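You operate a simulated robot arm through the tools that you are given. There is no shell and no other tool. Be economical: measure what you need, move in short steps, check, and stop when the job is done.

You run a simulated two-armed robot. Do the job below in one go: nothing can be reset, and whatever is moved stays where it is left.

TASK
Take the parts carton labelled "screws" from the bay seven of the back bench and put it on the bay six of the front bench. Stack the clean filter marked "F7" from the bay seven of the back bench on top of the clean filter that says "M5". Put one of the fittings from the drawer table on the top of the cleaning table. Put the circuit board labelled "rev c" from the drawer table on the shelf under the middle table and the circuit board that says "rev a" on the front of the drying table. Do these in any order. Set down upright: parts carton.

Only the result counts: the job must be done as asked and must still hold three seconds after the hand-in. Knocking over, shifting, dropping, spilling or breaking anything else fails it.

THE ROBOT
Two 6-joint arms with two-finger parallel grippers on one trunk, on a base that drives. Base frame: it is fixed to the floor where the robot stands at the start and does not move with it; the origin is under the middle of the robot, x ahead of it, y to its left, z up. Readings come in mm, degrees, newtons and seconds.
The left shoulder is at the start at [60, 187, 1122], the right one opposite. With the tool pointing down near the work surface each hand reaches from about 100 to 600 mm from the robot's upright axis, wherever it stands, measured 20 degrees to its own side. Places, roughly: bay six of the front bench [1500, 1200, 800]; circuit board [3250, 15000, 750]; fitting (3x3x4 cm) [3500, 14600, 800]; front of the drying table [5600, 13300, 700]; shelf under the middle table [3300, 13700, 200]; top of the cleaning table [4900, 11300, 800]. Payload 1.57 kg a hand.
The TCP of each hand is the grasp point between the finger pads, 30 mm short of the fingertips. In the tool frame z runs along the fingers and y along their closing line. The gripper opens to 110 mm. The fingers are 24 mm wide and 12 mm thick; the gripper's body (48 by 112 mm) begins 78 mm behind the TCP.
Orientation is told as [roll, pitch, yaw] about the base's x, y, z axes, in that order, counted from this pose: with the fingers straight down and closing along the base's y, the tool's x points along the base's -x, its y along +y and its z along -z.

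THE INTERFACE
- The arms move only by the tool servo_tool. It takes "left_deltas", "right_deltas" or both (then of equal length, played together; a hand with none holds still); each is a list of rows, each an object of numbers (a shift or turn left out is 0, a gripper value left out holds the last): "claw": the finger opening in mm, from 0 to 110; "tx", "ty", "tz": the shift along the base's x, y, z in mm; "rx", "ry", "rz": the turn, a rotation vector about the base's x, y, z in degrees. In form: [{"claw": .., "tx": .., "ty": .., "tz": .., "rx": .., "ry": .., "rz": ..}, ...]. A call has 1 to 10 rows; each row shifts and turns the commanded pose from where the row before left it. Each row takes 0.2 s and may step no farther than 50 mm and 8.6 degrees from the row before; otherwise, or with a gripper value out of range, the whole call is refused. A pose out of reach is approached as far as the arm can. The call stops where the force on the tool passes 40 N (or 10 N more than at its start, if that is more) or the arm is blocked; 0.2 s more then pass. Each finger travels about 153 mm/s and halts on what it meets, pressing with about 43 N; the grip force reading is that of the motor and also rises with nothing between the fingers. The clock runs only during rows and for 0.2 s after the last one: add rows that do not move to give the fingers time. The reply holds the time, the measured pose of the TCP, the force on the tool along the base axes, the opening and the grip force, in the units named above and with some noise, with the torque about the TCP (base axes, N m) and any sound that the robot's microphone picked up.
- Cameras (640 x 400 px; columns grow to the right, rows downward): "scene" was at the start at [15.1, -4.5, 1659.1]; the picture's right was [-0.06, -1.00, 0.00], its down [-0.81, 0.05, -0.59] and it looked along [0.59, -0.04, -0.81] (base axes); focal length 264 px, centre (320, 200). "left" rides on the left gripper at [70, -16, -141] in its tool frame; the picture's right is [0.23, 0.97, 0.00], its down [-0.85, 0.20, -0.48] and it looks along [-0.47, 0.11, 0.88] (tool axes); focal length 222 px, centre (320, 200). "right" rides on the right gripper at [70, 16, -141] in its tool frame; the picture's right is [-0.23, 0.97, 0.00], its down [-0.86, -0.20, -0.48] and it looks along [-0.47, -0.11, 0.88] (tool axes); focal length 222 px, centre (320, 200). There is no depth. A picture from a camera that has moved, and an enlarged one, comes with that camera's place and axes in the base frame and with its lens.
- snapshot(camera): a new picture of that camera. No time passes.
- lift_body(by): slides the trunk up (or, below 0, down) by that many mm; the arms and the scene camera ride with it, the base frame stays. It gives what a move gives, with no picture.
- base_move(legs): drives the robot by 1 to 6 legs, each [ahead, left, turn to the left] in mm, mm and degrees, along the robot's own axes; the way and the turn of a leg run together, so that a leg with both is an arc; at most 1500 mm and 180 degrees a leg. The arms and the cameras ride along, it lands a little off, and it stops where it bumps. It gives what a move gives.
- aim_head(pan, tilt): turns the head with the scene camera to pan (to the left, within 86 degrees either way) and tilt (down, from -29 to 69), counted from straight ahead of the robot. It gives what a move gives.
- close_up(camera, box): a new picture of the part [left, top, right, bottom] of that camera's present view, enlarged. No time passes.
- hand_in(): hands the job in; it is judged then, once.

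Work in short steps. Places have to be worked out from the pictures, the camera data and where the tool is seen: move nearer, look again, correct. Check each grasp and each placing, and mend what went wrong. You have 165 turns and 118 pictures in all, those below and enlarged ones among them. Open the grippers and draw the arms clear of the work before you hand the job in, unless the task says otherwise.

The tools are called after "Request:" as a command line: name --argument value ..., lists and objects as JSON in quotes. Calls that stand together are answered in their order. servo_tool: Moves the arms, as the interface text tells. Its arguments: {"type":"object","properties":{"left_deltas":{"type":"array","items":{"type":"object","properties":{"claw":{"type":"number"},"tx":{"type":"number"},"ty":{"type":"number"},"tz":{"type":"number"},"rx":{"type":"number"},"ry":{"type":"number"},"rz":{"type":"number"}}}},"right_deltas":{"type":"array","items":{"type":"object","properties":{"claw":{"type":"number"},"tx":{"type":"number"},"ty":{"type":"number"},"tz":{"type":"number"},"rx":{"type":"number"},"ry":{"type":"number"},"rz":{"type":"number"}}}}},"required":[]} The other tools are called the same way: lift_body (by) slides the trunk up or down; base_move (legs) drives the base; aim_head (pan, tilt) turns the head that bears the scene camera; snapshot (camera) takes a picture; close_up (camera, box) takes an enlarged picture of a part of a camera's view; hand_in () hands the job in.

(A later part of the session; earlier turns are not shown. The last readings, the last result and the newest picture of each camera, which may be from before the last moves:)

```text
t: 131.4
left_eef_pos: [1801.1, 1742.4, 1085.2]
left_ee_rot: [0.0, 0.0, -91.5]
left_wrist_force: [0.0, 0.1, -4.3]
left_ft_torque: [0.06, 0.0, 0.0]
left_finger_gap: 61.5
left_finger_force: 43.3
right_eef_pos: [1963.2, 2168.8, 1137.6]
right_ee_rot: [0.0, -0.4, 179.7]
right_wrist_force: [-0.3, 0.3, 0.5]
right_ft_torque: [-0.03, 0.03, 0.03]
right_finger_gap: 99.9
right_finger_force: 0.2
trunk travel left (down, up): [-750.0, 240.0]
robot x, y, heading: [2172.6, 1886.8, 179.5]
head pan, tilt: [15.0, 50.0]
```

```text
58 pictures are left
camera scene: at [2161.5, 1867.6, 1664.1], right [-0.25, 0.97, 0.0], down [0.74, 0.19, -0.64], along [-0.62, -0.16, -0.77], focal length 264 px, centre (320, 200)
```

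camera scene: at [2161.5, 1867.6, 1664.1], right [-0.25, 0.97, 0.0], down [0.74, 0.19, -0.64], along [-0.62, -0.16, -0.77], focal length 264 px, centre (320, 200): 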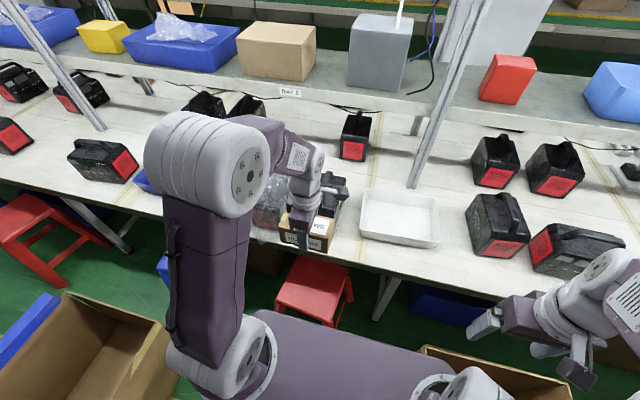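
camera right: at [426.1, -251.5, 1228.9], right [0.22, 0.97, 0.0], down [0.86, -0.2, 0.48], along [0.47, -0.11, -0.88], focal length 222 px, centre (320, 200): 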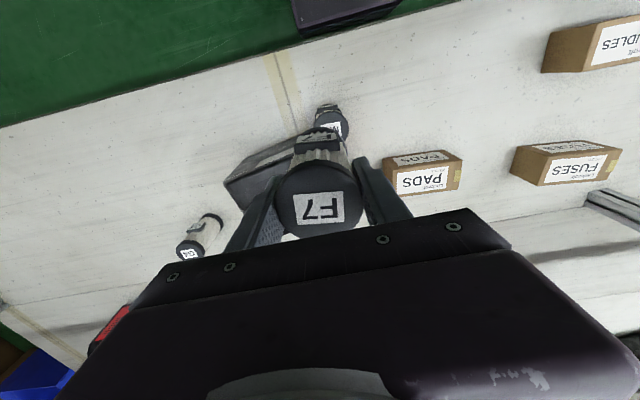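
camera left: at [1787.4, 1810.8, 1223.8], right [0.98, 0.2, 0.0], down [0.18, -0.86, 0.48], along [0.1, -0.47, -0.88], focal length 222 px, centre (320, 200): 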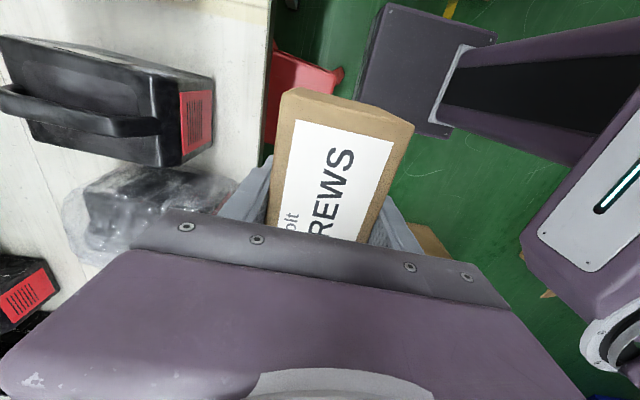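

A free spot: between that battery (front x≈1597, y≤1750) and the white tray (front x≈1567, y≥1875), centred (1643,1815). I move there and descend to about 20 mm above the surface.

Request:
servo_tool --left_deltas '[{"tx": -40, "ty": 18}, {"tx": -40, "ty": 18}, {"tx": -40, "ty": 18}, {"tx": -38, "ty": 19, "rz": 1.5}, {"tz": -45}, {"tz": -45}, {"tz": -45}, {"tz": -45}, {"tz": -45}, {"tz": -40}]'

Request:
snapshot --camera "left"

Request:
close_up --camera "scene" --box '[240, 140, 440, 270]'

```text
t: 133.6
left_eef_pos: [1642.5, 1815.5, 822.3]
left_ee_rot: [0.0, 0.0, -89.9]
left_wrist_force: [0.0, -0.5, -3.6]
left_ft_torque: [0.05, -0.02, 0.0]
left_finger_gap: 61.5
left_finger_force: 43.0
right_eef_pos: [1962.2, 2168.5, 1136.5]
right_ee_rot: [0.0, -0.4, 179.7]
right_wrist_force: [-0.7, 0.1, -0.4]
right_ft_torque: [0.0, 0.0, 0.0]
right_finger_gap: 99.9
right_finger_force: 0.0
trunk travel left (down, up): [-750.0, 240.0]
robot x, y, heading: [2176.6, 1884.4, 179.6]
head pan, tilt: [15.0, 50.0]
```

```text
57 pictures are left
camera left: at [1627.5, 1884.9, 961.3], right [0.97, 0.23, 0.0], down [0.2, -0.85, 0.48], along [0.11, -0.47, -0.88], focal length 222 px, centre (320, 200)
```

left: 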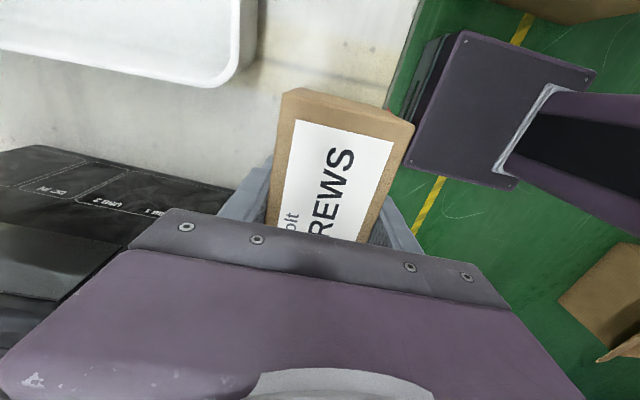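

```text
3.08 times, centred on (340, 205) of scene
camera zoom: at [2159.5, 1867.4, 1664.1], right [-0.25, 0.97, 0.0], down [0.74, 0.19, -0.64], along [-0.62, -0.16, -0.77], focal length 813 px, centre (258, 185)
```

zoom: 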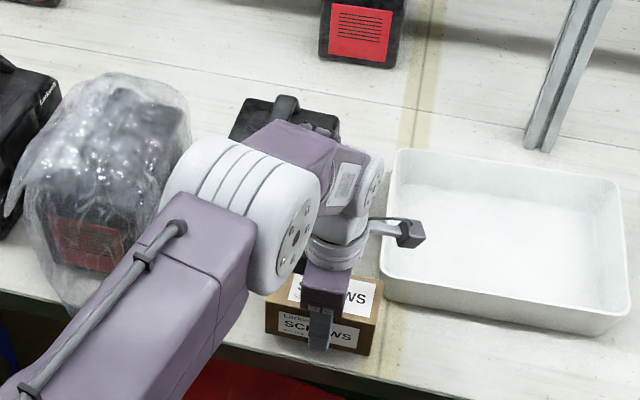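

Clear of the tray and battery. Descend the last ~20 mm in small steps.

Request:
servo_tool --left_deltas '[{"tz": -8}, {"tz": -6}, {"tz": -4}, {"tz": -2}, {}]'

```text
t: 134.8
left_eef_pos: [1642.4, 1814.3, 798.8]
left_ee_rot: [0.1, 0.0, -89.8]
left_wrist_force: [-0.2, 0.1, -3.8]
left_ft_torque: [0.04, 0.0, 0.01]
left_finger_gap: 61.9
left_finger_force: 43.1
right_eef_pos: [1963.5, 2168.9, 1137.2]
right_ee_rot: [0.0, -0.3, 179.8]
right_wrist_force: [0.1, 0.0, 0.4]
right_ft_torque: [0.0, 0.02, -0.03]
right_finger_gap: 100.0
right_finger_force: 0.2
trunk travel left (down, up): [-750.0, 240.0]
robot x, y, heading: [2169.5, 1889.9, 179.5]
head pan, tilt: [15.0, 50.0]
```

No contact yet; a couple more millimetres at a time.

Request:
servo_tool --left_deltas '[{"tz": -2}, {"tz": -2}, {}]'

Request:
servo_tool --left_deltas '[{"tz": -2}, {}]'

```text
t: 135.6
left_eef_pos: [1642.6, 1814.9, 797.2]
left_ee_rot: [-0.2, 0.0, -89.9]
left_wrist_force: [-1.0, -1.9, 12.9]
left_ft_torque: [-0.4, -0.42, -0.11]
left_finger_gap: 61.6
left_finger_force: 43.0
right_eef_pos: [1964.6, 2168.1, 1138.8]
right_ee_rot: [-0.1, -0.4, 179.7]
right_wrist_force: [0.2, 0.2, -0.2]
right_ft_torque: [0.02, -0.01, 0.0]
right_finger_gap: 100.1
right_finger_force: 0.0
trunk travel left (down, up): [-750.0, 240.0]
robot x, y, heading: [2175.1, 1894.6, 179.4]
head pan, tilt: [15.0, 50.0]
```

```text
t: 136.2
left_eef_pos: [1643.5, 1815.1, 796.4]
left_ee_rot: [-0.4, 0.0, -89.9]
left_wrist_force: [-4.7, -1.8, 34.2]
left_ft_torque: [-0.66, -0.96, -0.12]
left_finger_gap: 61.9
left_finger_force: 42.7
right_eef_pos: [1966.3, 2168.5, 1137.6]
right_ee_rot: [0.0, -0.4, 179.6]
right_wrist_force: [0.5, -0.9, -0.2]
right_ft_torque: [0.03, -0.01, 0.03]
right_finger_gap: 100.2
right_finger_force: 0.0
trunk travel left (down, up): [-750.0, 240.0]
robot x, y, heading: [2176.7, 1887.0, 179.6]
head pan, tilt: [15.0, 50.0]
```

Contact made. I relieve the pressure, open, and rise.

Request:
servo_tool --left_deltas '[{"tz": 2}, {}, {"claw": 70}, {"claw": 82}, {}, {"tz": 20}, {"tz": 40}, {"tz": 45}, {"tz": 45}, {"tz": 45}]'

Request:
close_up --camera "scene" --box '[240, 140, 440, 270]'

Request:
snapshot --camera "left"

```text
t: 138.4
left_eef_pos: [1642.8, 1814.9, 994.7]
left_ee_rot: [0.0, -0.2, -89.9]
left_wrist_force: [0.1, 0.7, 0.7]
left_ft_torque: [-0.04, 0.02, 0.0]
left_finger_gap: 82.0
left_finger_force: 0.0
right_eef_pos: [1963.5, 2168.3, 1137.4]
right_ee_rot: [0.0, -0.4, 179.7]
right_wrist_force: [0.1, -0.8, 0.2]
right_ft_torque: [0.0, 0.02, 0.0]
right_finger_gap: 99.9
right_finger_force: 0.0
trunk travel left (down, up): [-750.0, 240.0]
robot x, y, heading: [2170.6, 1886.2, 179.5]
head pan, tilt: [15.0, 50.0]
```

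```text
3.08 times, centred on (340, 205) of scene
camera zoom: at [2162.4, 1867.7, 1664.0], right [-0.25, 0.97, 0.0], down [0.74, 0.19, -0.64], along [-0.62, -0.16, -0.77], focal length 813 px, centre (258, 185)
```

zoom: 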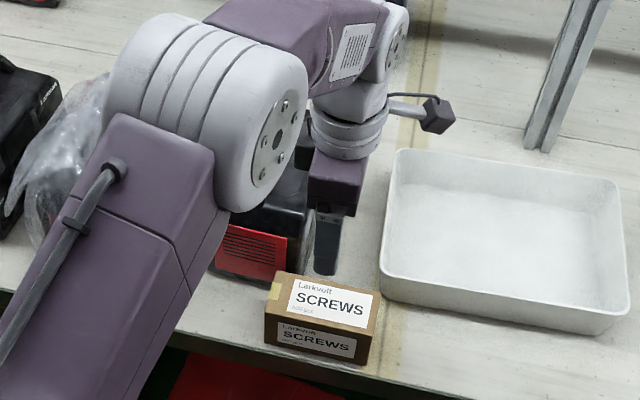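

```text
54 pictures are left
camera left: at [1626.9, 1883.6, 1134.7], right [0.97, 0.23, 0.0], down [0.2, -0.85, 0.48], along [0.11, -0.47, -0.88], focal length 222 px, centre (320, 200)
```

left: 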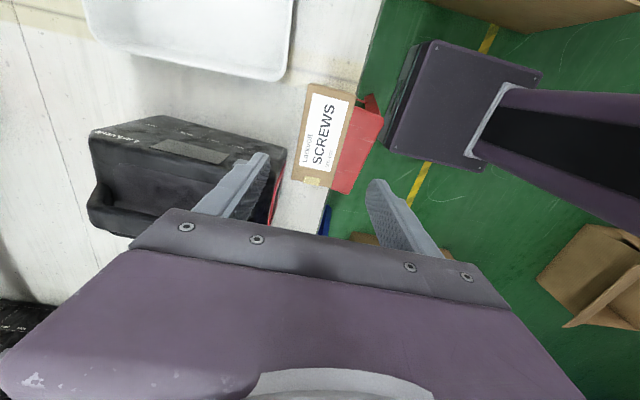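

The carton stands upright in bay six. I retract the left arm, back away to x≈2950, face +y, and look along the aisle.

Request:
servo_tool --left_deltas '[{"tz": 45, "rz": -8.5}, {"tz": 45, "rz": -8.5}, {"tx": 45, "rz": -8.5}, {"tx": 45, "rz": -8.5}, {"tx": 45, "rz": -8.5}, {"tx": 45, "rz": -8.5}, {"rz": -8.5}, {"rz": -8.5}, {"rz": -8.5}, {"rz": -8.5}]'

Request:
base_move --legs '[[-780, 0, 0], [0, 0, -89.5]]'

Request:
aim_head --pan 0 --tilt 15

Request:
snapshot --camera "scene"

```text
t: 140.6
left_eef_pos: [1822.4, 1813.9, 1081.4]
left_ee_rot: [0.0, 0.0, -175.1]
left_wrist_force: [0.5, 0.6, 0.5]
left_ft_torque: [0.01, -0.01, -0.01]
left_finger_gap: 82.0
left_finger_force: 0.1
right_eef_pos: [1962.5, 2168.6, 1137.2]
right_ee_rot: [-0.1, -0.2, 179.7]
right_wrist_force: [0.1, -0.6, 0.4]
right_ft_torque: [-0.01, 0.03, -0.01]
right_finger_gap: 100.1
right_finger_force: 0.0
trunk travel left (down, up): [-750.0, 240.0]
robot x, y, heading: [2174.0, 1882.6, 179.9]
head pan, tilt: [15.0, 50.0]
```

```text
t: 148.7
left_eef_pos: [2882.8, 2238.1, 1081.5]
left_ee_rot: [0.0, 0.0, 96.6]
left_wrist_force: [0.9, 0.7, -0.6]
left_ft_torque: [0.02, 0.0, -0.03]
left_finger_gap: 81.9
left_finger_force: 0.0
right_eef_pos: [3239.8, 2106.6, 1137.6]
right_ee_rot: [0.0, -0.3, 91.2]
right_wrist_force: [-0.2, 0.6, 0.2]
right_ft_torque: [-0.03, 0.02, 0.0]
right_finger_gap: 100.1
right_finger_force: 0.1
trunk travel left (down, up): [-750.0, 240.0]
robot x, y, heading: [2967.1, 1889.3, 90.9]
head pan, tilt: [15.0, 50.0]
```

```text
t: 149.7
left_eef_pos: [2882.7, 2238.8, 1080.8]
left_ee_rot: [0.0, -0.1, 96.5]
left_wrist_force: [-0.7, -0.3, 0.0]
left_ft_torque: [0.02, -0.01, -0.01]
left_finger_gap: 81.9
left_finger_force: 0.1
right_eef_pos: [3240.2, 2108.5, 1137.3]
right_ee_rot: [0.0, -0.4, 91.3]
right_wrist_force: [0.0, 0.6, 0.0]
right_ft_torque: [-0.01, -0.05, -0.02]
right_finger_gap: 100.0
right_finger_force: 0.1
trunk travel left (down, up): [-750.0, 240.0]
robot x, y, heading: [2964.6, 1892.1, 91.2]
head pan, tilt: [0.0, 15.0]
```

```text
53 pictures are left
camera scene: at [2966.0, 1922.8, 1717.7], right [1.0, 0.02, 0.0], down [0.01, -0.26, -0.97], along [-0.02, 0.97, -0.26], focal length 264 px, centre (320, 200)
```

scene: 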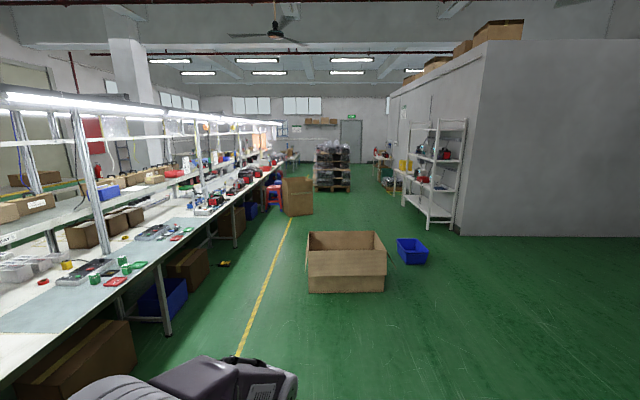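

Route: ahead to y≈3650, right to x≈4650 past the blue bin, then up the right corridor.

Request:
base_move --legs '[[0, 0, -1.2], [1500, 0, 0], [250, -180, 0], [0, -1500, 0], [1500, 0, 0]]'

Request:
aim_head --pan 10 --tilt 20

Request:
snapshot --camera "scene"

```text
t: 173.0
left_eef_pos: [4618.5, 5445.8, 1081.7]
left_ee_rot: [0.0, -0.1, 92.0]
left_wrist_force: [-0.2, 0.2, -0.3]
left_ft_torque: [-0.03, 0.01, 0.0]
left_finger_gap: 81.9
left_finger_force: 0.1
right_eef_pos: [4963.9, 5286.5, 1137.9]
right_ee_rot: [-0.1, -0.3, 86.7]
right_wrist_force: [-0.7, -0.1, 0.1]
right_ft_torque: [0.02, -0.01, 0.02]
right_finger_gap: 100.0
right_finger_force: 0.1
trunk travel left (down, up): [-750.0, 240.0]
robot x, y, heading: [4673.0, 5089.7, 86.9]
head pan, tilt: [0.0, 15.0]
```

```text
t: 173.7
left_eef_pos: [4619.1, 5445.8, 1080.2]
left_ee_rot: [0.0, 0.0, 92.0]
left_wrist_force: [-0.3, -0.1, 0.8]
left_ft_torque: [-0.02, 0.01, 0.03]
left_finger_gap: 82.3
left_finger_force: 0.0
right_eef_pos: [4964.0, 5288.0, 1137.5]
right_ee_rot: [0.0, -0.2, 86.7]
right_wrist_force: [-0.1, -0.9, -0.8]
right_ft_torque: [0.0, 0.01, -0.01]
right_finger_gap: 100.1
right_finger_force: 0.0
trunk travel left (down, up): [-750.0, 240.0]
robot x, y, heading: [4671.2, 5090.1, 86.7]
head pan, tilt: [10.0, 20.0]
```

```text
52 pictures are left
camera scene: at [4660.4, 5124.2, 1709.7], right [0.99, 0.12, 0.0], down [0.04, -0.34, -0.94], along [-0.11, 0.93, -0.34], focal length 264 px, centre (320, 200)
```

scene: 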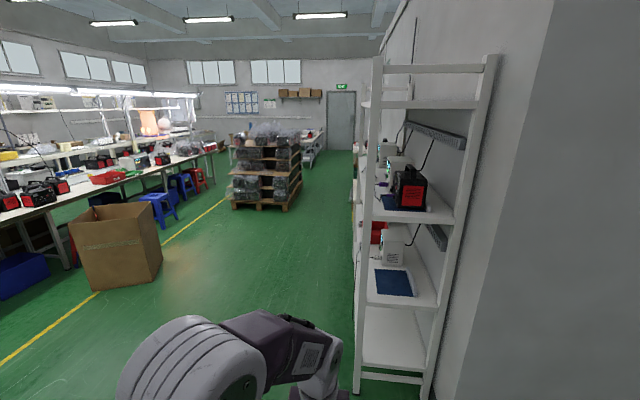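

The rack begins at x≈4743, y≈6300. I move forward, shift left to x≈4250 and continue along the corridor to y≈9500.

Request:
base_move --legs '[[600, 0, 3.2], [0, 430, 0], [1500, 0, 0], [1500, 0, 0], [800, 0, 0]]'

Request:
aim_head --pan 0 --tilt 18

Request:
snapshot --camera "scene"

```text
t: 178.4
left_eef_pos: [4393.6, 6049.1, 1080.8]
left_ee_rot: [-0.1, -0.1, 95.0]
left_wrist_force: [0.1, -0.9, -0.1]
left_ft_torque: [0.02, -0.04, 0.01]
left_finger_gap: 82.0
left_finger_force: 0.1
right_eef_pos: [4747.8, 5908.6, 1137.3]
right_ee_rot: [0.0, -0.4, 89.8]
right_wrist_force: [-0.8, -0.3, -0.1]
right_ft_torque: [0.0, -0.01, -0.01]
right_finger_gap: 100.0
right_finger_force: 0.0
trunk travel left (down, up): [-750.0, 240.0]
robot x, y, heading: [4464.0, 5696.7, 89.7]
head pan, tilt: [10.0, 20.0]
stopped in leg 2: the robot was blocked; the commanded pose is now the measured one
```

```text
t: 179.2
left_eef_pos: [4390.9, 6049.5, 1081.4]
left_ee_rot: [-0.2, 0.0, 95.0]
left_wrist_force: [-0.3, 1.5, 0.7]
left_ft_torque: [0.0, -0.04, 0.02]
left_finger_gap: 81.8
left_finger_force: 0.1
right_eef_pos: [4742.7, 5907.6, 1138.0]
right_ee_rot: [-0.1, -0.3, 89.7]
right_wrist_force: [-0.5, 0.0, -0.1]
right_ft_torque: [0.03, -0.06, 0.0]
right_finger_gap: 100.0
right_finger_force: 0.1
trunk travel left (down, up): [-750.0, 240.0]
robot x, y, heading: [4467.2, 5698.4, 89.8]
head pan, tilt: [0.0, 18.0]
```

```text
51 pictures are left
camera scene: at [4462.1, 5730.8, 1712.9], right [1.0, 0.0, 0.0], down [0.0, -0.31, -0.95], along [0.01, 0.95, -0.31], focal length 264 px, centre (320, 200)
```

scene: 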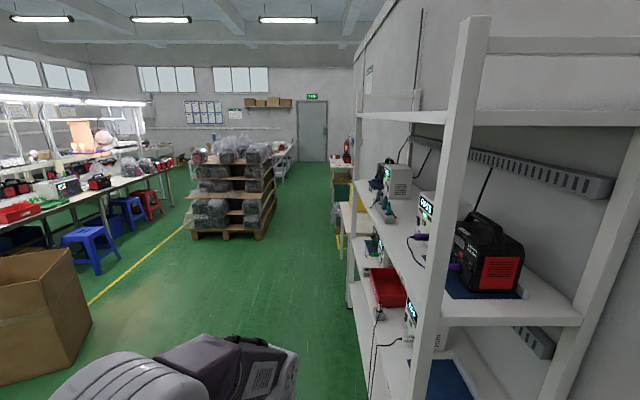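

Blocked on the left, likely by the blue bin. I tuck the right hand inward, go forward 230 mm, then try the left shift again.

Request:
servo_tool --right_deltas '[{"tx": -40}, {"tx": -40}, {"tx": -30}]'

Request:
base_move --legs '[[230, 0, 0], [0, 230, 0]]'

```text
t: 180.0
left_eef_pos: [4391.3, 6047.8, 1081.4]
left_ee_rot: [-0.1, -0.1, 95.0]
left_wrist_force: [-0.2, 0.1, -0.2]
left_ft_torque: [0.02, 0.04, 0.04]
left_finger_gap: 82.0
left_finger_force: 0.1
right_eef_pos: [4637.8, 5919.4, 1131.6]
right_ee_rot: [-0.1, -0.3, 89.7]
right_wrist_force: [0.9, 0.0, -0.5]
right_ft_torque: [0.02, 0.01, -0.02]
right_finger_gap: 100.0
right_finger_force: 0.0
right hand out of reach, approached as far as the arm can: row 1, 2
trunk travel left (down, up): [-750.0, 240.0]
robot x, y, heading: [4464.7, 5697.3, 89.6]
head pan, tilt: [0.0, 18.0]
```

```text
t: 183.1
left_eef_pos: [4158.8, 6284.0, 1081.5]
left_ee_rot: [0.0, -0.1, 95.4]
left_wrist_force: [0.2, 0.4, 0.8]
left_ft_torque: [0.03, 0.02, 0.01]
left_finger_gap: 81.7
left_finger_force: 0.0
right_eef_pos: [4407.1, 6156.1, 1132.6]
right_ee_rot: [0.1, -0.2, 90.1]
right_wrist_force: [-1.1, 0.4, 0.0]
right_ft_torque: [0.03, 0.04, -0.01]
right_finger_gap: 100.3
right_finger_force: 0.1
trunk travel left (down, up): [-750.0, 240.0]
robot x, y, heading: [4234.5, 5933.1, 90.2]
head pan, tilt: [0.0, 18.0]
```

Free now. I drive on to y≈9000 and look.

Request:
base_move --legs '[[1500, 0, 0], [1500, 0, 0]]'

Request:
snapshot --camera "scene"

```text
t: 197.5
left_eef_pos: [4277.6, 9284.2, 1081.8]
left_ee_rot: [0.0, -0.2, 92.2]
left_wrist_force: [0.8, -0.5, -0.9]
left_ft_torque: [-0.01, 0.01, 0.0]
left_finger_gap: 82.0
left_finger_force: 0.1
right_eef_pos: [4515.0, 9143.5, 1132.4]
right_ee_rot: [0.0, -0.3, 86.9]
right_wrist_force: [-0.2, -0.8, 0.5]
right_ft_torque: [0.03, 0.0, 0.0]
right_finger_gap: 100.1
right_finger_force: 0.0
trunk travel left (down, up): [-750.0, 240.0]
robot x, y, heading: [4334.9, 8932.3, 87.0]
head pan, tilt: [0.0, 18.0]
```

```text
50 pictures are left
camera scene: at [4336.0, 8963.0, 1712.9], right [1.0, -0.05, 0.0], down [-0.02, -0.31, -0.95], along [0.05, 0.95, -0.31], focal length 264 px, centre (320, 200)
```

scene: 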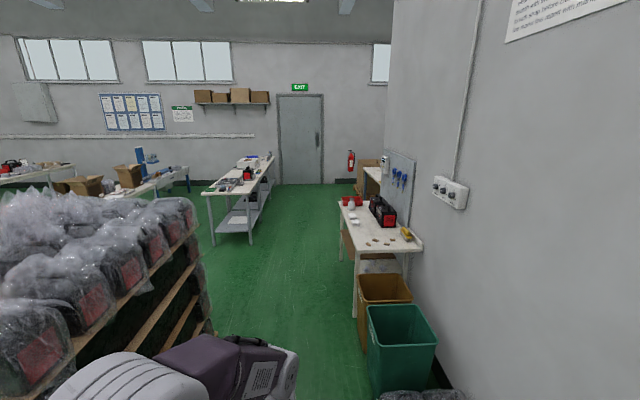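

The cleaning table is on the right (x 4690–5160, y 10650–11700); the middle table with a lower shelf is ahead left. I drive on to y≈12000.

Request:
base_move --legs '[[0, 0, 3], [1500, 0, 0], [1400, 100, 0]]'

Request:
aim_head --pan 20 --tilt 22

Request:
snapshot --camera "scene"

Request:
aim_head --pan -40 --tilt 22

Request:
snapshot --camera "scene"

```text
t: 212.1
left_eef_pos: [4197.0, 12202.8, 1081.3]
left_ee_rot: [0.0, -0.1, 93.6]
left_wrist_force: [-0.2, -0.2, 0.1]
left_ft_torque: [0.04, 0.02, -0.03]
left_finger_gap: 82.1
left_finger_force: 0.1
right_eef_pos: [4439.4, 12070.4, 1131.5]
right_ee_rot: [-0.1, -0.2, 88.3]
right_wrist_force: [0.4, 0.1, -0.1]
right_ft_torque: [-0.01, 0.0, 0.03]
right_finger_gap: 100.1
right_finger_force: 0.1
trunk travel left (down, up): [-750.0, 240.0]
robot x, y, heading: [4263.4, 11853.7, 88.4]
head pan, tilt: [0.0, 18.0]
```

```text
t: 212.9
left_eef_pos: [4197.5, 12205.1, 1081.5]
left_ee_rot: [-0.1, 0.0, 93.6]
left_wrist_force: [0.4, -1.0, 0.5]
left_ft_torque: [0.02, -0.04, 0.0]
left_finger_gap: 82.0
left_finger_force: 0.1
right_eef_pos: [4439.2, 12068.2, 1132.7]
right_ee_rot: [0.0, -0.3, 88.3]
right_wrist_force: [-0.2, 0.0, 1.1]
right_ft_torque: [0.01, -0.01, -0.01]
right_finger_gap: 100.4
right_finger_force: 0.1
trunk travel left (down, up): [-750.0, 240.0]
robot x, y, heading: [4258.0, 11849.7, 88.2]
head pan, tilt: [20.0, 22.0]
```

```text
49 pictures are left
camera scene: at [4232.0, 11879.6, 1706.4], right [0.95, 0.31, 0.0], down [0.12, -0.36, -0.93], along [-0.29, 0.88, -0.37], focal length 264 px, centre (320, 200)
```

scene: 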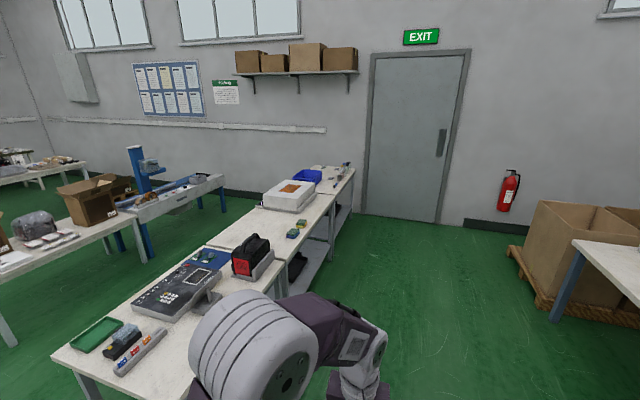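

```text
t: 214.2
left_eef_pos: [4197.0, 12203.6, 1081.5]
left_ee_rot: [0.0, -0.1, 93.5]
left_wrist_force: [-0.3, -0.6, -0.1]
left_ft_torque: [0.02, 0.01, -0.02]
left_finger_gap: 82.0
left_finger_force: 0.1
right_eef_pos: [4439.2, 12068.8, 1131.3]
right_ee_rot: [0.0, -0.2, 88.3]
right_wrist_force: [-0.5, 0.6, 0.5]
right_ft_torque: [-0.02, 0.03, -0.01]
right_finger_gap: 99.8
right_finger_force: 0.0
trunk travel left (down, up): [-750.0, 240.0]
robot x, y, heading: [4260.7, 11854.3, 88.3]
head pan, tilt: [-40.0, 22.0]
```

```text
48 pictures are left
camera scene: at [4322.6, 11860.6, 1706.4], right [0.75, -0.67, 0.0], down [-0.25, -0.28, -0.93], along [0.62, 0.69, -0.37], focal length 264 px, centre (320, 200)
```

scene: 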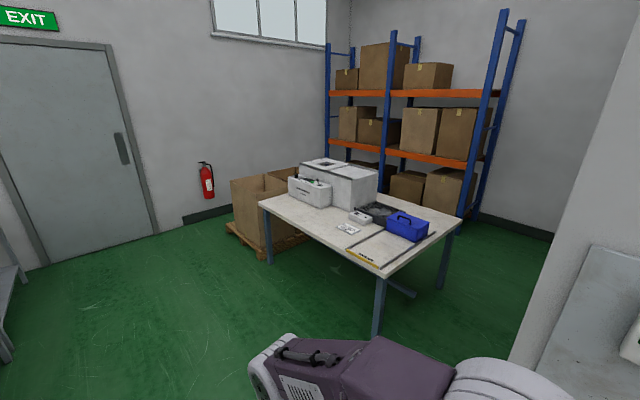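

Three tables in a row: the drawer table is the farthest. I drive to about (4050,14750) and turn to face it.

Request:
base_move --legs '[[0, 0, 1.7], [1500, 100, 0], [1400, 100, 0], [0, 0, 90]]'

Request:
aim_head --pan 0 --tilt 40

Request:
snapshot --camera "scene"

```text
refused: leg 2 is longer than a leg can be; nothing moved
```

```text
t: 215.2
left_eef_pos: [4196.6, 12204.0, 1082.6]
left_ee_rot: [0.0, 0.0, 93.5]
left_wrist_force: [-0.2, 0.6, 0.5]
left_ft_torque: [-0.02, -0.01, -0.01]
left_finger_gap: 82.1
left_finger_force: 0.0
right_eef_pos: [4439.9, 12068.5, 1131.4]
right_ee_rot: [0.0, -0.3, 88.3]
right_wrist_force: [-0.6, 0.6, 1.3]
right_ft_torque: [-0.01, -0.02, 0.03]
right_finger_gap: 100.0
right_finger_force: 0.0
trunk travel left (down, up): [-750.0, 240.0]
robot x, y, heading: [4262.6, 11850.8, 88.1]
head pan, tilt: [0.0, 40.0]
```

```text
47 pictures are left
camera scene: at [4263.6, 11876.3, 1678.3], right [1.0, -0.03, 0.0], down [-0.02, -0.64, -0.77], along [0.02, 0.77, -0.64], focal length 264 px, centre (320, 200)
```

scene: 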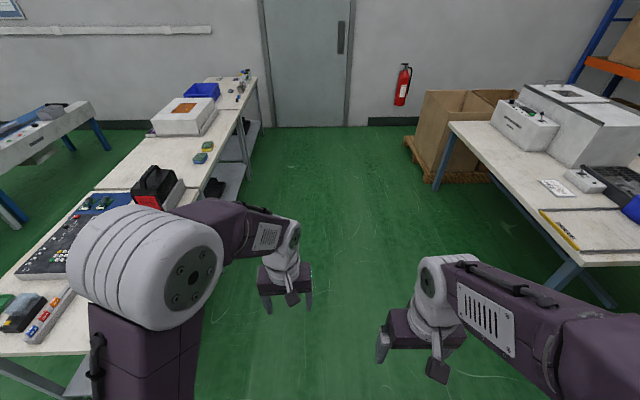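

Leg too long; I resend in shorter legs.

Request:
base_move --legs '[[0, 0, 1.8], [1450, 90, 0], [1430, 90, 0], [0, 0, 90]]'

Request:
snapshot --camera "scene"

```text
t: 233.5
left_eef_pos: [3802.4, 14669.9, 1081.3]
left_ee_rot: [-0.1, -0.1, -174.7]
left_wrist_force: [-0.3, 0.0, 0.0]
left_ft_torque: [-0.03, -0.01, 0.0]
left_finger_gap: 81.9
left_finger_force: 0.0
right_eef_pos: [3929.1, 14916.8, 1131.1]
right_ee_rot: [0.0, -0.2, 180.0]
right_wrist_force: [0.4, 0.6, -0.6]
right_ft_torque: [-0.02, -0.01, -0.01]
right_finger_gap: 100.2
right_finger_force: 0.1
trunk travel left (down, up): [-750.0, 240.0]
robot x, y, heading: [4153.0, 14745.6, 179.8]
head pan, tilt: [0.0, 40.0]
```

```text
46 pictures are left
camera scene: at [4130.0, 14744.4, 1678.2], right [0.0, 1.0, 0.0], down [0.64, 0.0, -0.77], along [-0.77, 0.0, -0.64], focal length 264 px, centre (320, 200)
```

scene: 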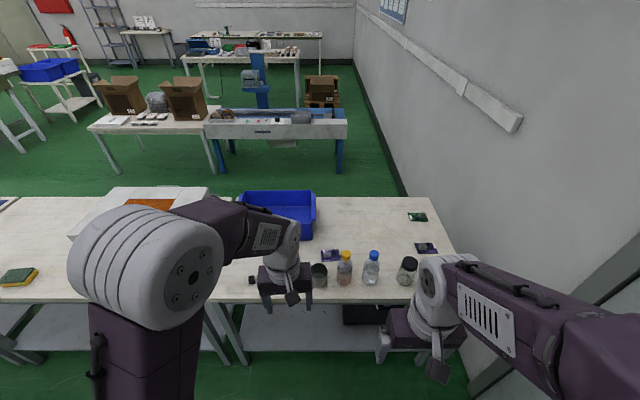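

I see three small boards and jars; zoom to read labels and find fittings.

Request:
close_up --camera "scene" --box '[300, 195, 460, 295]'

Request:
close_up --camera "scene" --box '[200, 180, 340, 300]'

```text
4.00 times, centred on (380, 245) of scene
camera zoom: at [4130.0, 14744.4, 1678.2], right [0.0, 1.0, 0.0], down [0.64, 0.0, -0.77], along [-0.77, 0.0, -0.64], focal length 1056 px, centre (80, 20)
```

zoom: 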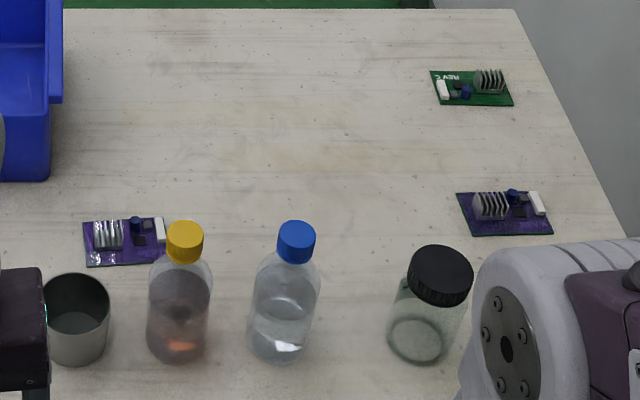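

```text
3.33 times, centred on (270, 240) of scene
camera zoom: at [4130.0, 14744.4, 1678.2], right [0.0, 1.0, 0.0], down [0.64, 0.0, -0.77], along [-0.77, 0.0, -0.64], focal length 880 px, centre (487, 67)
```

zoom: 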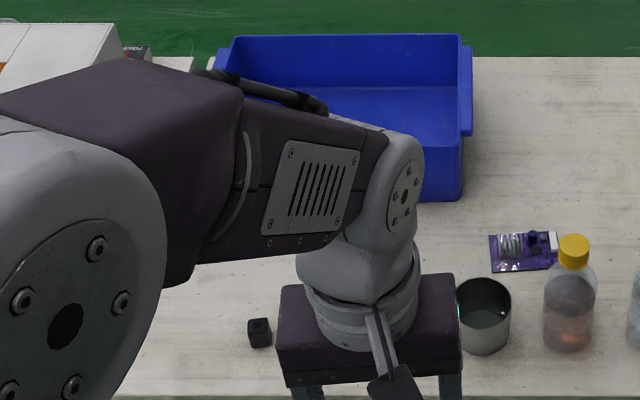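

The boards: green "REV C" at ~(3165,15236), purple ones at ~(3367,15214) and ~(3406,14793). A small dark block, likely a fitting, at ~(3538,14478). I approach for it with the left hand.

Request:
base_move --legs '[[140, 130, 0]]'

Request:
servo_tool --left_deltas '[{"claw": 80, "rz": -5}, {"tx": -40, "ty": -30}]'

Request:
snapshot --camera "left"

Request:
snapshot --camera "scene"

```text
t: 235.1
left_eef_pos: [3664.2, 14545.4, 1082.2]
left_ee_rot: [0.0, -0.2, -174.5]
left_wrist_force: [0.4, -0.1, -0.3]
left_ft_torque: [0.01, 0.0, 0.02]
left_finger_gap: 82.1
left_finger_force: 0.1
right_eef_pos: [3790.6, 14791.4, 1131.8]
right_ee_rot: [0.0, -0.2, -179.8]
right_wrist_force: [-0.4, -0.2, -0.1]
right_ft_torque: [0.01, 0.0, 0.01]
right_finger_gap: 100.0
right_finger_force: 0.0
trunk travel left (down, up): [-750.0, 240.0]
robot x, y, heading: [4012.5, 14623.6, -180.0]
head pan, tilt: [0.0, 40.0]
```

```text
t: 235.7
left_eef_pos: [3621.4, 14512.8, 1081.5]
left_ee_rot: [-0.2, 0.1, -179.4]
left_wrist_force: [-0.7, 0.0, -0.1]
left_ft_torque: [0.03, -0.03, -0.01]
left_finger_gap: 80.0
left_finger_force: 0.1
right_eef_pos: [3789.1, 14790.2, 1131.4]
right_ee_rot: [0.0, -0.2, -179.8]
right_wrist_force: [-1.3, -1.5, 0.6]
right_ft_torque: [-0.01, -0.03, 0.0]
right_finger_gap: 100.2
right_finger_force: 0.1
trunk travel left (down, up): [-750.0, 240.0]
robot x, y, heading: [4015.0, 14616.9, -180.0]
head pan, tilt: [0.0, 40.0]
```

```text
43 pictures are left
camera left: at [3691.6, 14528.9, 1221.4], right [0.24, -0.97, 0.0], down [-0.85, -0.21, 0.48], along [-0.46, -0.11, -0.88], focal length 222 px, centre (320, 200)
```

left: 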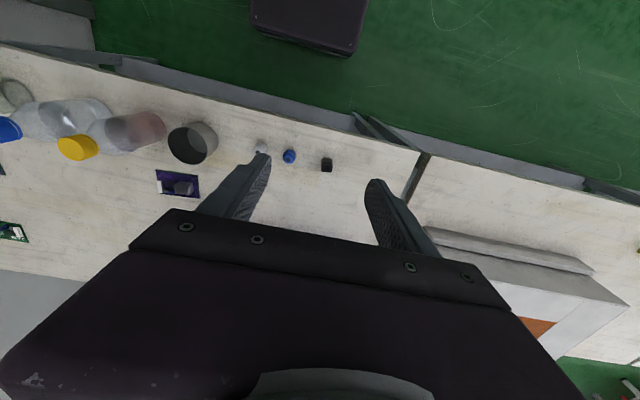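

```text
42 pictures are left
camera scene: at [3988.1, 14618.5, 1678.2], right [0.0, 1.0, 0.0], down [0.64, 0.0, -0.77], along [-0.77, 0.0, -0.64], focal length 264 px, centre (320, 200)
```

scene: 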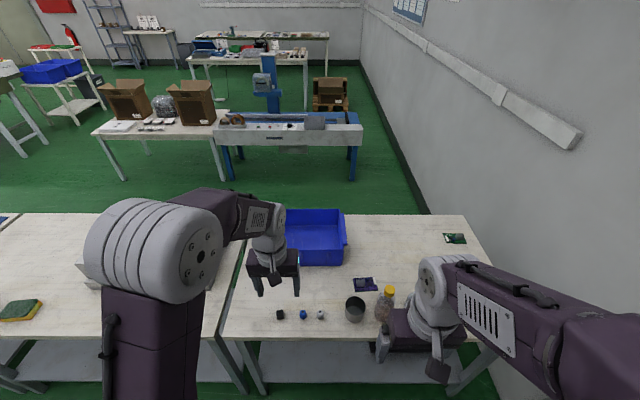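

Three fittings in a row (black, blue, white). I zoom on the black one at the end of the row.

Request:
close_up --camera "left" --box '[240, 120, 400, 200]'

Request:
close_up --camera "scene" --box '[260, 260, 420, 340]'

```text
4.00 times, centred on (320, 160) of left
camera zoom: at [3691.6, 14528.9, 1221.4], right [0.24, -0.97, 0.0], down [-0.85, -0.21, 0.48], along [-0.46, -0.11, -0.88], focal length 888 px, centre (320, 360)
```

zoom: 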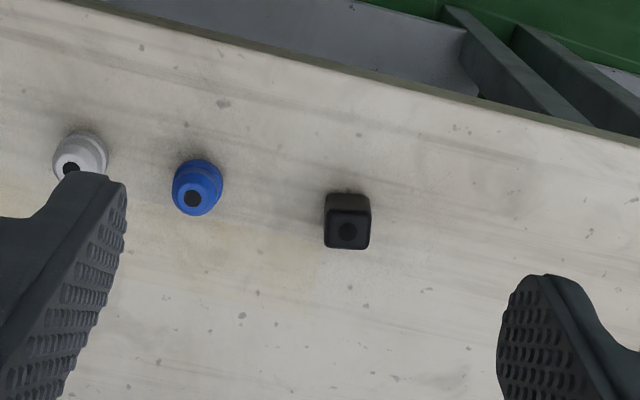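

```text
4.00 times, centred on (340, 300) of scene
camera zoom: at [3988.1, 14618.5, 1678.2], right [0.0, 1.0, 0.0], down [0.64, 0.0, -0.77], along [-0.77, 0.0, -0.64], focal length 1056 px, centre (240, -200)
```

zoom: 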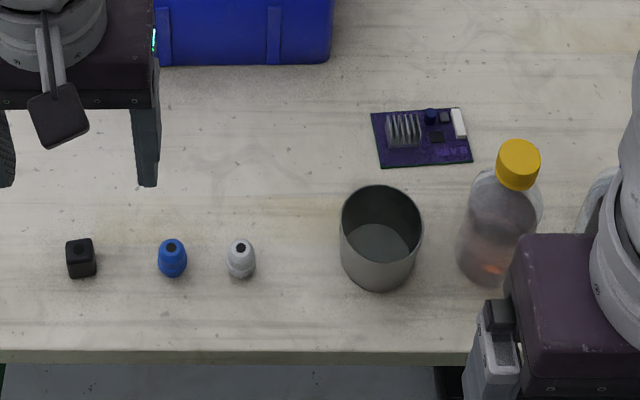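

I choose the white fitting at about (3540,14618): opening 55 gives clearance to its neighbours. I move the left hand above it.

Request:
servo_tool --left_deltas '[{"claw": 56, "tx": -27, "ty": 35}, {"tx": -27, "ty": 35}, {"tx": -27, "ty": 35}, {"tz": -45}, {"tz": -45}, {"tz": -45}, {"tz": -30}]'

Request:
snapshot --camera "left"

Request:
close_up --camera "scene" --box '[260, 240, 420, 340]'

```text
t: 237.2
left_eef_pos: [3542.9, 14618.4, 911.9]
left_ee_rot: [0.0, -0.2, -179.5]
left_wrist_force: [0.1, 0.1, -0.5]
left_ft_torque: [0.0, 0.02, 0.02]
left_finger_gap: 55.9
left_finger_force: 0.0
right_eef_pos: [3788.8, 14791.0, 1131.6]
right_ee_rot: [0.0, -0.3, -179.8]
right_wrist_force: [-0.2, -0.9, -0.3]
right_ft_torque: [0.01, -0.03, 0.0]
right_finger_gap: 99.9
right_finger_force: 0.0
trunk travel left (down, up): [-750.0, 240.0]
robot x, y, heading: [4014.4, 14621.3, -179.8]
head pan, tilt: [0.0, 40.0]
```

```text
39 pictures are left
camera left: at [3613.7, 14634.5, 1051.6], right [0.24, -0.97, 0.0], down [-0.85, -0.21, 0.48], along [-0.47, -0.11, -0.88], focal length 222 px, centre (320, 200)
```

left: 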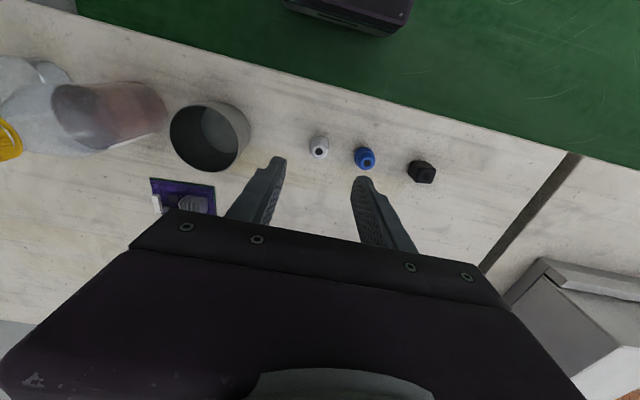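

```text
4.00 times, centred on (340, 290) of scene
camera zoom: at [3990.1, 14619.8, 1678.3], right [0.0, 1.0, 0.0], down [0.64, 0.0, -0.77], along [-0.77, 0.0, -0.64], focal length 1056 px, centre (240, -160)
```

zoom: 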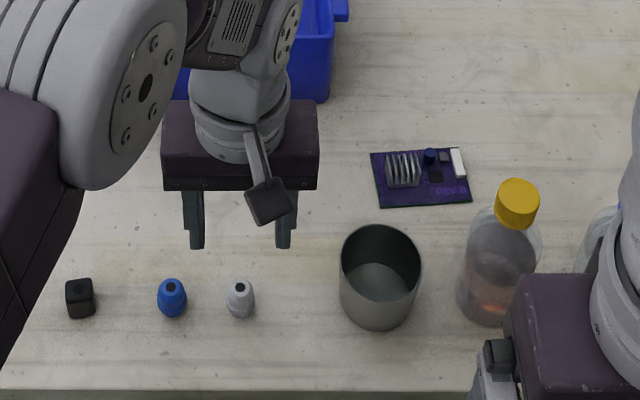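

The fitting is centred under the hand. I descend to z 796 and close.

Request:
servo_tool --left_deltas '[{"tz": -45}, {"tz": -45, "ty": 1}, {"tz": -20}, {"tz": -4}, {"claw": 30}, {"claw": 10}, {}, {}]'

Request:
snapshot --camera "left"

```text
t: 239.1
left_eef_pos: [3541.4, 14618.5, 799.6]
left_ee_rot: [0.0, -0.1, -179.6]
left_wrist_force: [0.4, 0.2, 0.7]
left_ft_torque: [-0.01, 0.02, -0.04]
left_finger_gap: 20.7
left_finger_force: 34.2
right_eef_pos: [3790.2, 14790.1, 1131.6]
right_ee_rot: [0.0, -0.2, -179.8]
right_wrist_force: [0.7, -0.3, -0.1]
right_ft_torque: [0.01, 0.0, 0.0]
right_finger_gap: 99.8
right_finger_force: 0.0
trunk travel left (down, up): [-750.0, 240.0]
robot x, y, heading: [4012.9, 14615.2, -180.0]
head pan, tilt: [0.0, 40.0]
```

```text
37 pictures are left
camera left: at [3612.6, 14635.4, 940.5], right [0.24, -0.97, 0.0], down [-0.85, -0.21, 0.48], along [-0.47, -0.11, -0.88], focal length 222 px, centre (320, 200)
```

left: 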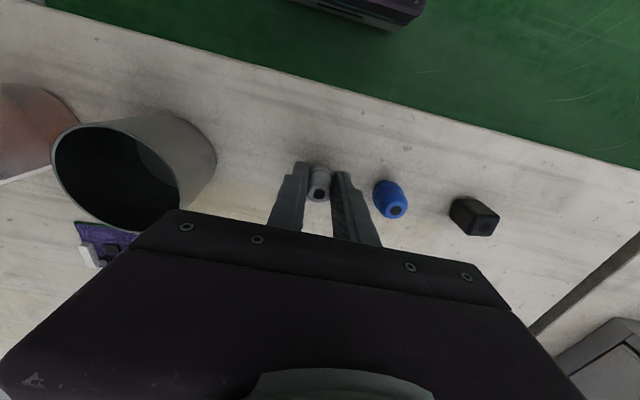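

The fingers hold only the tapered neck; I reopen, lower 7 mm and close again.

Request:
servo_tool --left_deltas '[{"claw": 50}, {}, {"tz": -4}, {"tz": -3}, {}, {"claw": 25}, {"claw": 5}, {}, {}]'

Request:
servo_tool --left_deltas '[{"tz": 3}, {"tz": 5}, {"tz": 8}, {"tz": 10}, {"tz": 15}, {"tz": 20}]'

Request:
snapshot --camera "left"

```text
t: 241.1
left_eef_pos: [3541.9, 14618.8, 793.5]
left_ee_rot: [0.0, -0.1, -179.4]
left_wrist_force: [-0.2, -0.4, 0.6]
left_ft_torque: [0.02, 0.0, -0.01]
left_finger_gap: 21.0
left_finger_force: 34.0
right_eef_pos: [3791.7, 14790.7, 1132.1]
right_ee_rot: [0.0, -0.2, -179.8]
right_wrist_force: [0.0, 0.7, -0.3]
right_ft_torque: [0.0, 0.01, 0.01]
right_finger_gap: 100.0
right_finger_force: 0.0
trunk travel left (down, up): [-750.0, 240.0]
robot x, y, heading: [4016.2, 14616.3, -179.5]
head pan, tilt: [0.0, 40.0]
```

```text
t: 242.4
left_eef_pos: [3540.6, 14619.7, 856.7]
left_ee_rot: [0.0, -0.1, -179.5]
left_wrist_force: [-0.1, -0.9, 0.1]
left_ft_torque: [0.0, 0.01, -0.01]
left_finger_gap: 21.1
left_finger_force: 34.5
right_eef_pos: [3790.3, 14791.8, 1131.9]
right_ee_rot: [0.0, -0.3, -179.8]
right_wrist_force: [0.7, -0.1, -1.0]
right_ft_torque: [0.01, 0.01, 0.03]
right_finger_gap: 99.9
right_finger_force: 0.0
trunk travel left (down, up): [-750.0, 240.0]
robot x, y, heading: [4018.9, 14621.9, -179.7]
head pan, tilt: [0.0, 40.0]
```

```text
36 pictures are left
camera left: at [3612.2, 14635.9, 995.7], right [0.24, -0.97, 0.0], down [-0.85, -0.21, 0.48], along [-0.47, -0.11, -0.88], focal length 222 px, centre (320, 200)
```

left: 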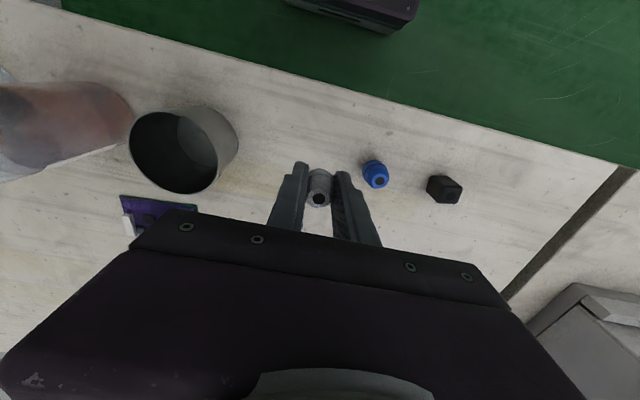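

The fitting is held. I raise the left arm and read the purple boards' labels.

Request:
servo_tool --left_deltas '[{"tz": 45}, {"tz": 45}, {"tz": 45}, {"tz": 45}, {"tz": 45, "tx": 20}, {"tx": 45}, {"tx": 45, "ty": -20}, {"ty": -45}]'

Request:
close_up --camera "scene" --box '[346, 270, 386, 295]'

```text
t: 244.2
left_eef_pos: [3652.1, 14552.7, 1076.8]
left_ee_rot: [0.0, 0.0, -179.5]
left_wrist_force: [0.5, 0.3, 0.0]
left_ft_torque: [0.01, -0.01, -0.01]
left_finger_gap: 20.8
left_finger_force: 34.1
right_eef_pos: [3788.5, 14790.2, 1132.0]
right_ee_rot: [-0.1, -0.3, -179.8]
right_wrist_force: [-0.5, -0.8, 0.2]
right_ft_torque: [0.03, -0.03, 0.0]
right_finger_gap: 100.0
right_finger_force: 0.0
trunk travel left (down, up): [-750.0, 240.0]
robot x, y, heading: [4012.9, 14622.6, -179.7]
head pan, tilt: [0.0, 40.0]
```

```text
16.00 times, centred on (366, 282) of scene
camera zoom: at [3989.7, 14617.4, 1678.2], right [0.0, 1.0, 0.0], down [0.64, 0.0, -0.77], along [-0.77, 0.0, -0.64], focal length 4226 px, centre (-416, -1120)
```

zoom: 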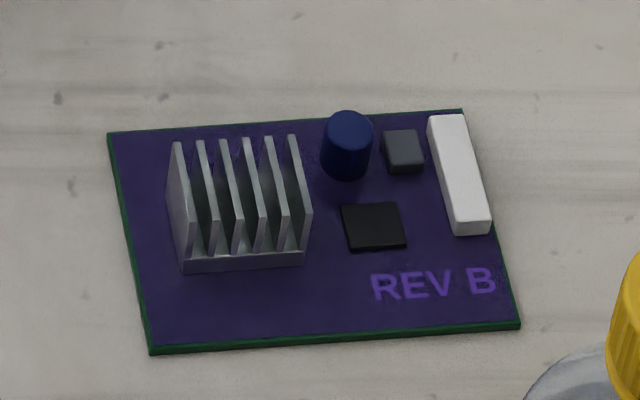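

The near purple board is "REV B"; so REV A should be the other purple one at ~(3367,15214). REV C will be reached from the far side later. I move the base so the right hand can take the far purple board, and turn that hand 90°.

Request:
base_move --legs '[[0, -435, -0.3], [115, 0, 0]]'

Request:
servo_tool --right_deltas '[{"rz": -8.5, "ty": 10}, {"rz": -8.5, "ty": 10}, {"rz": -8.5, "tx": -30}, {"rz": -8.5, "tx": -30}, {"rz": -8.5, "tx": -30}, {"rz": -8.5, "tx": -40}, {"rz": -8.5, "tx": -40}, {"rz": -8.5, "tx": -40}, {"rz": -8.5, "tx": -40}, {"rz": -8.5, "tx": -40}]'

Request:
snapshot --camera "right"

```text
t: 247.8
left_eef_pos: [3537.0, 15002.8, 1078.5]
left_ee_rot: [-0.1, -0.1, -179.9]
left_wrist_force: [-0.3, 0.6, 0.2]
left_ft_torque: [0.0, 0.0, -0.03]
left_finger_gap: 20.8
left_finger_force: 34.2
right_eef_pos: [3676.5, 15238.8, 1132.2]
right_ee_rot: [0.1, -0.3, 179.9]
right_wrist_force: [0.3, 0.4, -0.4]
right_ft_torque: [-0.04, 0.0, -0.01]
right_finger_gap: 99.8
right_finger_force: 0.1
trunk travel left (down, up): [-750.0, 240.0]
robot x, y, heading: [3895.7, 15066.8, 180.1]
head pan, tilt: [0.0, 40.0]
```

```text
t: 250.0
left_eef_pos: [3533.3, 15003.6, 1077.1]
left_ee_rot: [0.0, 0.0, -179.8]
left_wrist_force: [-0.1, -0.1, 0.1]
left_ft_torque: [-0.02, -0.02, 0.01]
left_finger_gap: 20.8
left_finger_force: 33.7
right_eef_pos: [3384.8, 15259.0, 1130.8]
right_ee_rot: [-0.2, -0.1, 94.6]
right_wrist_force: [-0.3, -0.4, -1.6]
right_ft_torque: [0.0, -0.05, 0.01]
right_finger_gap: 99.8
right_finger_force: 0.0
trunk travel left (down, up): [-750.0, 240.0]
robot x, y, heading: [3898.9, 15067.1, 179.6]
head pan, tilt: [0.0, 40.0]
```

```text
34 pictures are left
camera right: at [3372.8, 15189.0, 1271.4], right [-0.99, 0.15, 0.0], down [0.13, 0.87, 0.48], along [0.07, 0.48, -0.88], focal length 222 px, centre (320, 200)
```

right: 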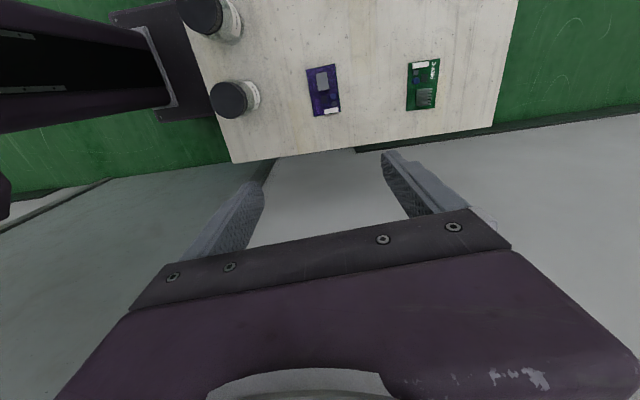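

Board is axis-aligned: x 3340–3397, y 15172–15258. I zoom to confirm the label.

Request:
close_up --camera "right" --box '[290, 50, 450, 130]'

```text
4.00 times, centred on (370, 90) of right
camera zoom: at [3372.8, 15189.0, 1271.4], right [-0.99, 0.15, 0.0], down [0.13, 0.87, 0.48], along [0.07, 0.48, -0.88], focal length 888 px, centre (120, 640)
```

zoom: 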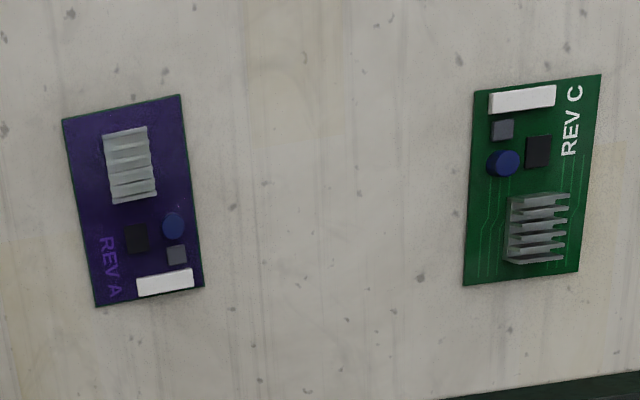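

REV A confirmed. I centre over it, straighten the yaw, and descend to near the table.

Request:
servo_tool --right_deltas '[{"tx": -16, "ty": -15, "rz": -4.6, "claw": 92}, {"ty": -31}, {"tz": -45}, {"tz": -45}, {"tz": -45}, {"tz": -45}, {"tz": -45}, {"tz": -45}, {"tz": -45}]'

Request:
snapshot --camera "right"

```text
t: 252.0
left_eef_pos: [3535.2, 15004.4, 1078.3]
left_ee_rot: [0.0, 0.1, -180.0]
left_wrist_force: [-0.1, 0.5, 0.0]
left_ft_torque: [0.02, -0.03, -0.03]
left_finger_gap: 20.9
left_finger_force: 33.9
right_eef_pos: [3369.1, 15215.6, 814.5]
right_ee_rot: [-0.1, -0.3, 90.2]
right_wrist_force: [-0.7, 0.7, -0.4]
right_ft_torque: [-0.01, -0.01, -0.02]
right_finger_gap: 91.9
right_finger_force: 0.1
trunk travel left (down, up): [-750.0, 240.0]
robot x, y, heading: [3901.1, 15065.3, 179.6]
head pan, tilt: [0.0, 40.0]
```

```text
32 pictures are left
camera right: at [3353.6, 15145.8, 954.2], right [-0.97, 0.22, 0.0], down [0.2, 0.85, 0.48], along [0.11, 0.47, -0.88], focal length 222 px, centre (320, 200)
```

right: 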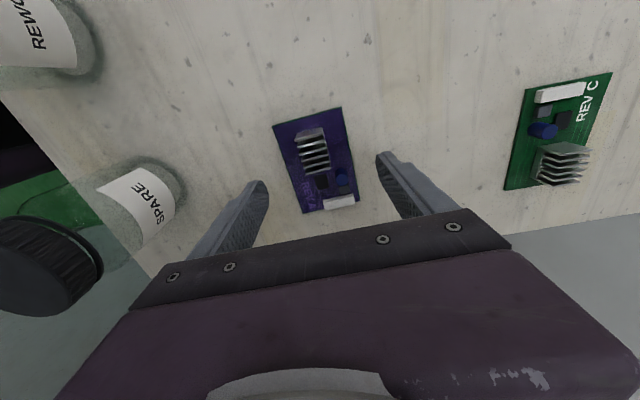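

Well centred. I lower toward table contact in small steps.

Request:
servo_tool --right_deltas '[{"tz": -10, "ty": -3, "tx": 1}, {"tz": -8}, {"tz": -3}, {}]'

Request:
servo_tool --right_deltas '[{"tz": -2}, {}]'

```text
t: 253.0
left_eef_pos: [3535.9, 15003.0, 1078.4]
left_ee_rot: [0.0, -0.1, -180.0]
left_wrist_force: [0.2, -0.4, -1.0]
left_ft_torque: [0.02, -0.02, 0.02]
left_finger_gap: 20.7
left_finger_force: 34.4
right_eef_pos: [3370.0, 15208.8, 795.5]
right_ee_rot: [-0.1, -0.4, 90.2]
right_wrist_force: [-0.1, -0.6, 0.3]
right_ft_torque: [0.0, 0.0, -0.02]
right_finger_gap: 92.1
right_finger_force: 0.1
trunk travel left (down, up): [-750.0, 240.0]
robot x, y, heading: [3896.8, 15064.8, 179.8]
head pan, tilt: [0.0, 40.0]
```

```text
t: 253.6
left_eef_pos: [3534.6, 15003.2, 1079.1]
left_ee_rot: [0.0, 0.0, -179.9]
left_wrist_force: [0.4, -0.5, -0.4]
left_ft_torque: [-0.01, 0.01, -0.02]
left_finger_gap: 20.8
left_finger_force: 34.0
right_eef_pos: [3370.8, 15209.0, 793.2]
right_ee_rot: [0.0, -0.1, 90.2]
right_wrist_force: [-0.5, -0.2, -0.4]
right_ft_torque: [0.02, -0.02, 0.03]
right_finger_gap: 91.9
right_finger_force: 0.2
trunk travel left (down, up): [-750.0, 240.0]
robot x, y, heading: [3901.2, 15063.8, 179.8]
head pan, tilt: [0.0, 40.0]
```

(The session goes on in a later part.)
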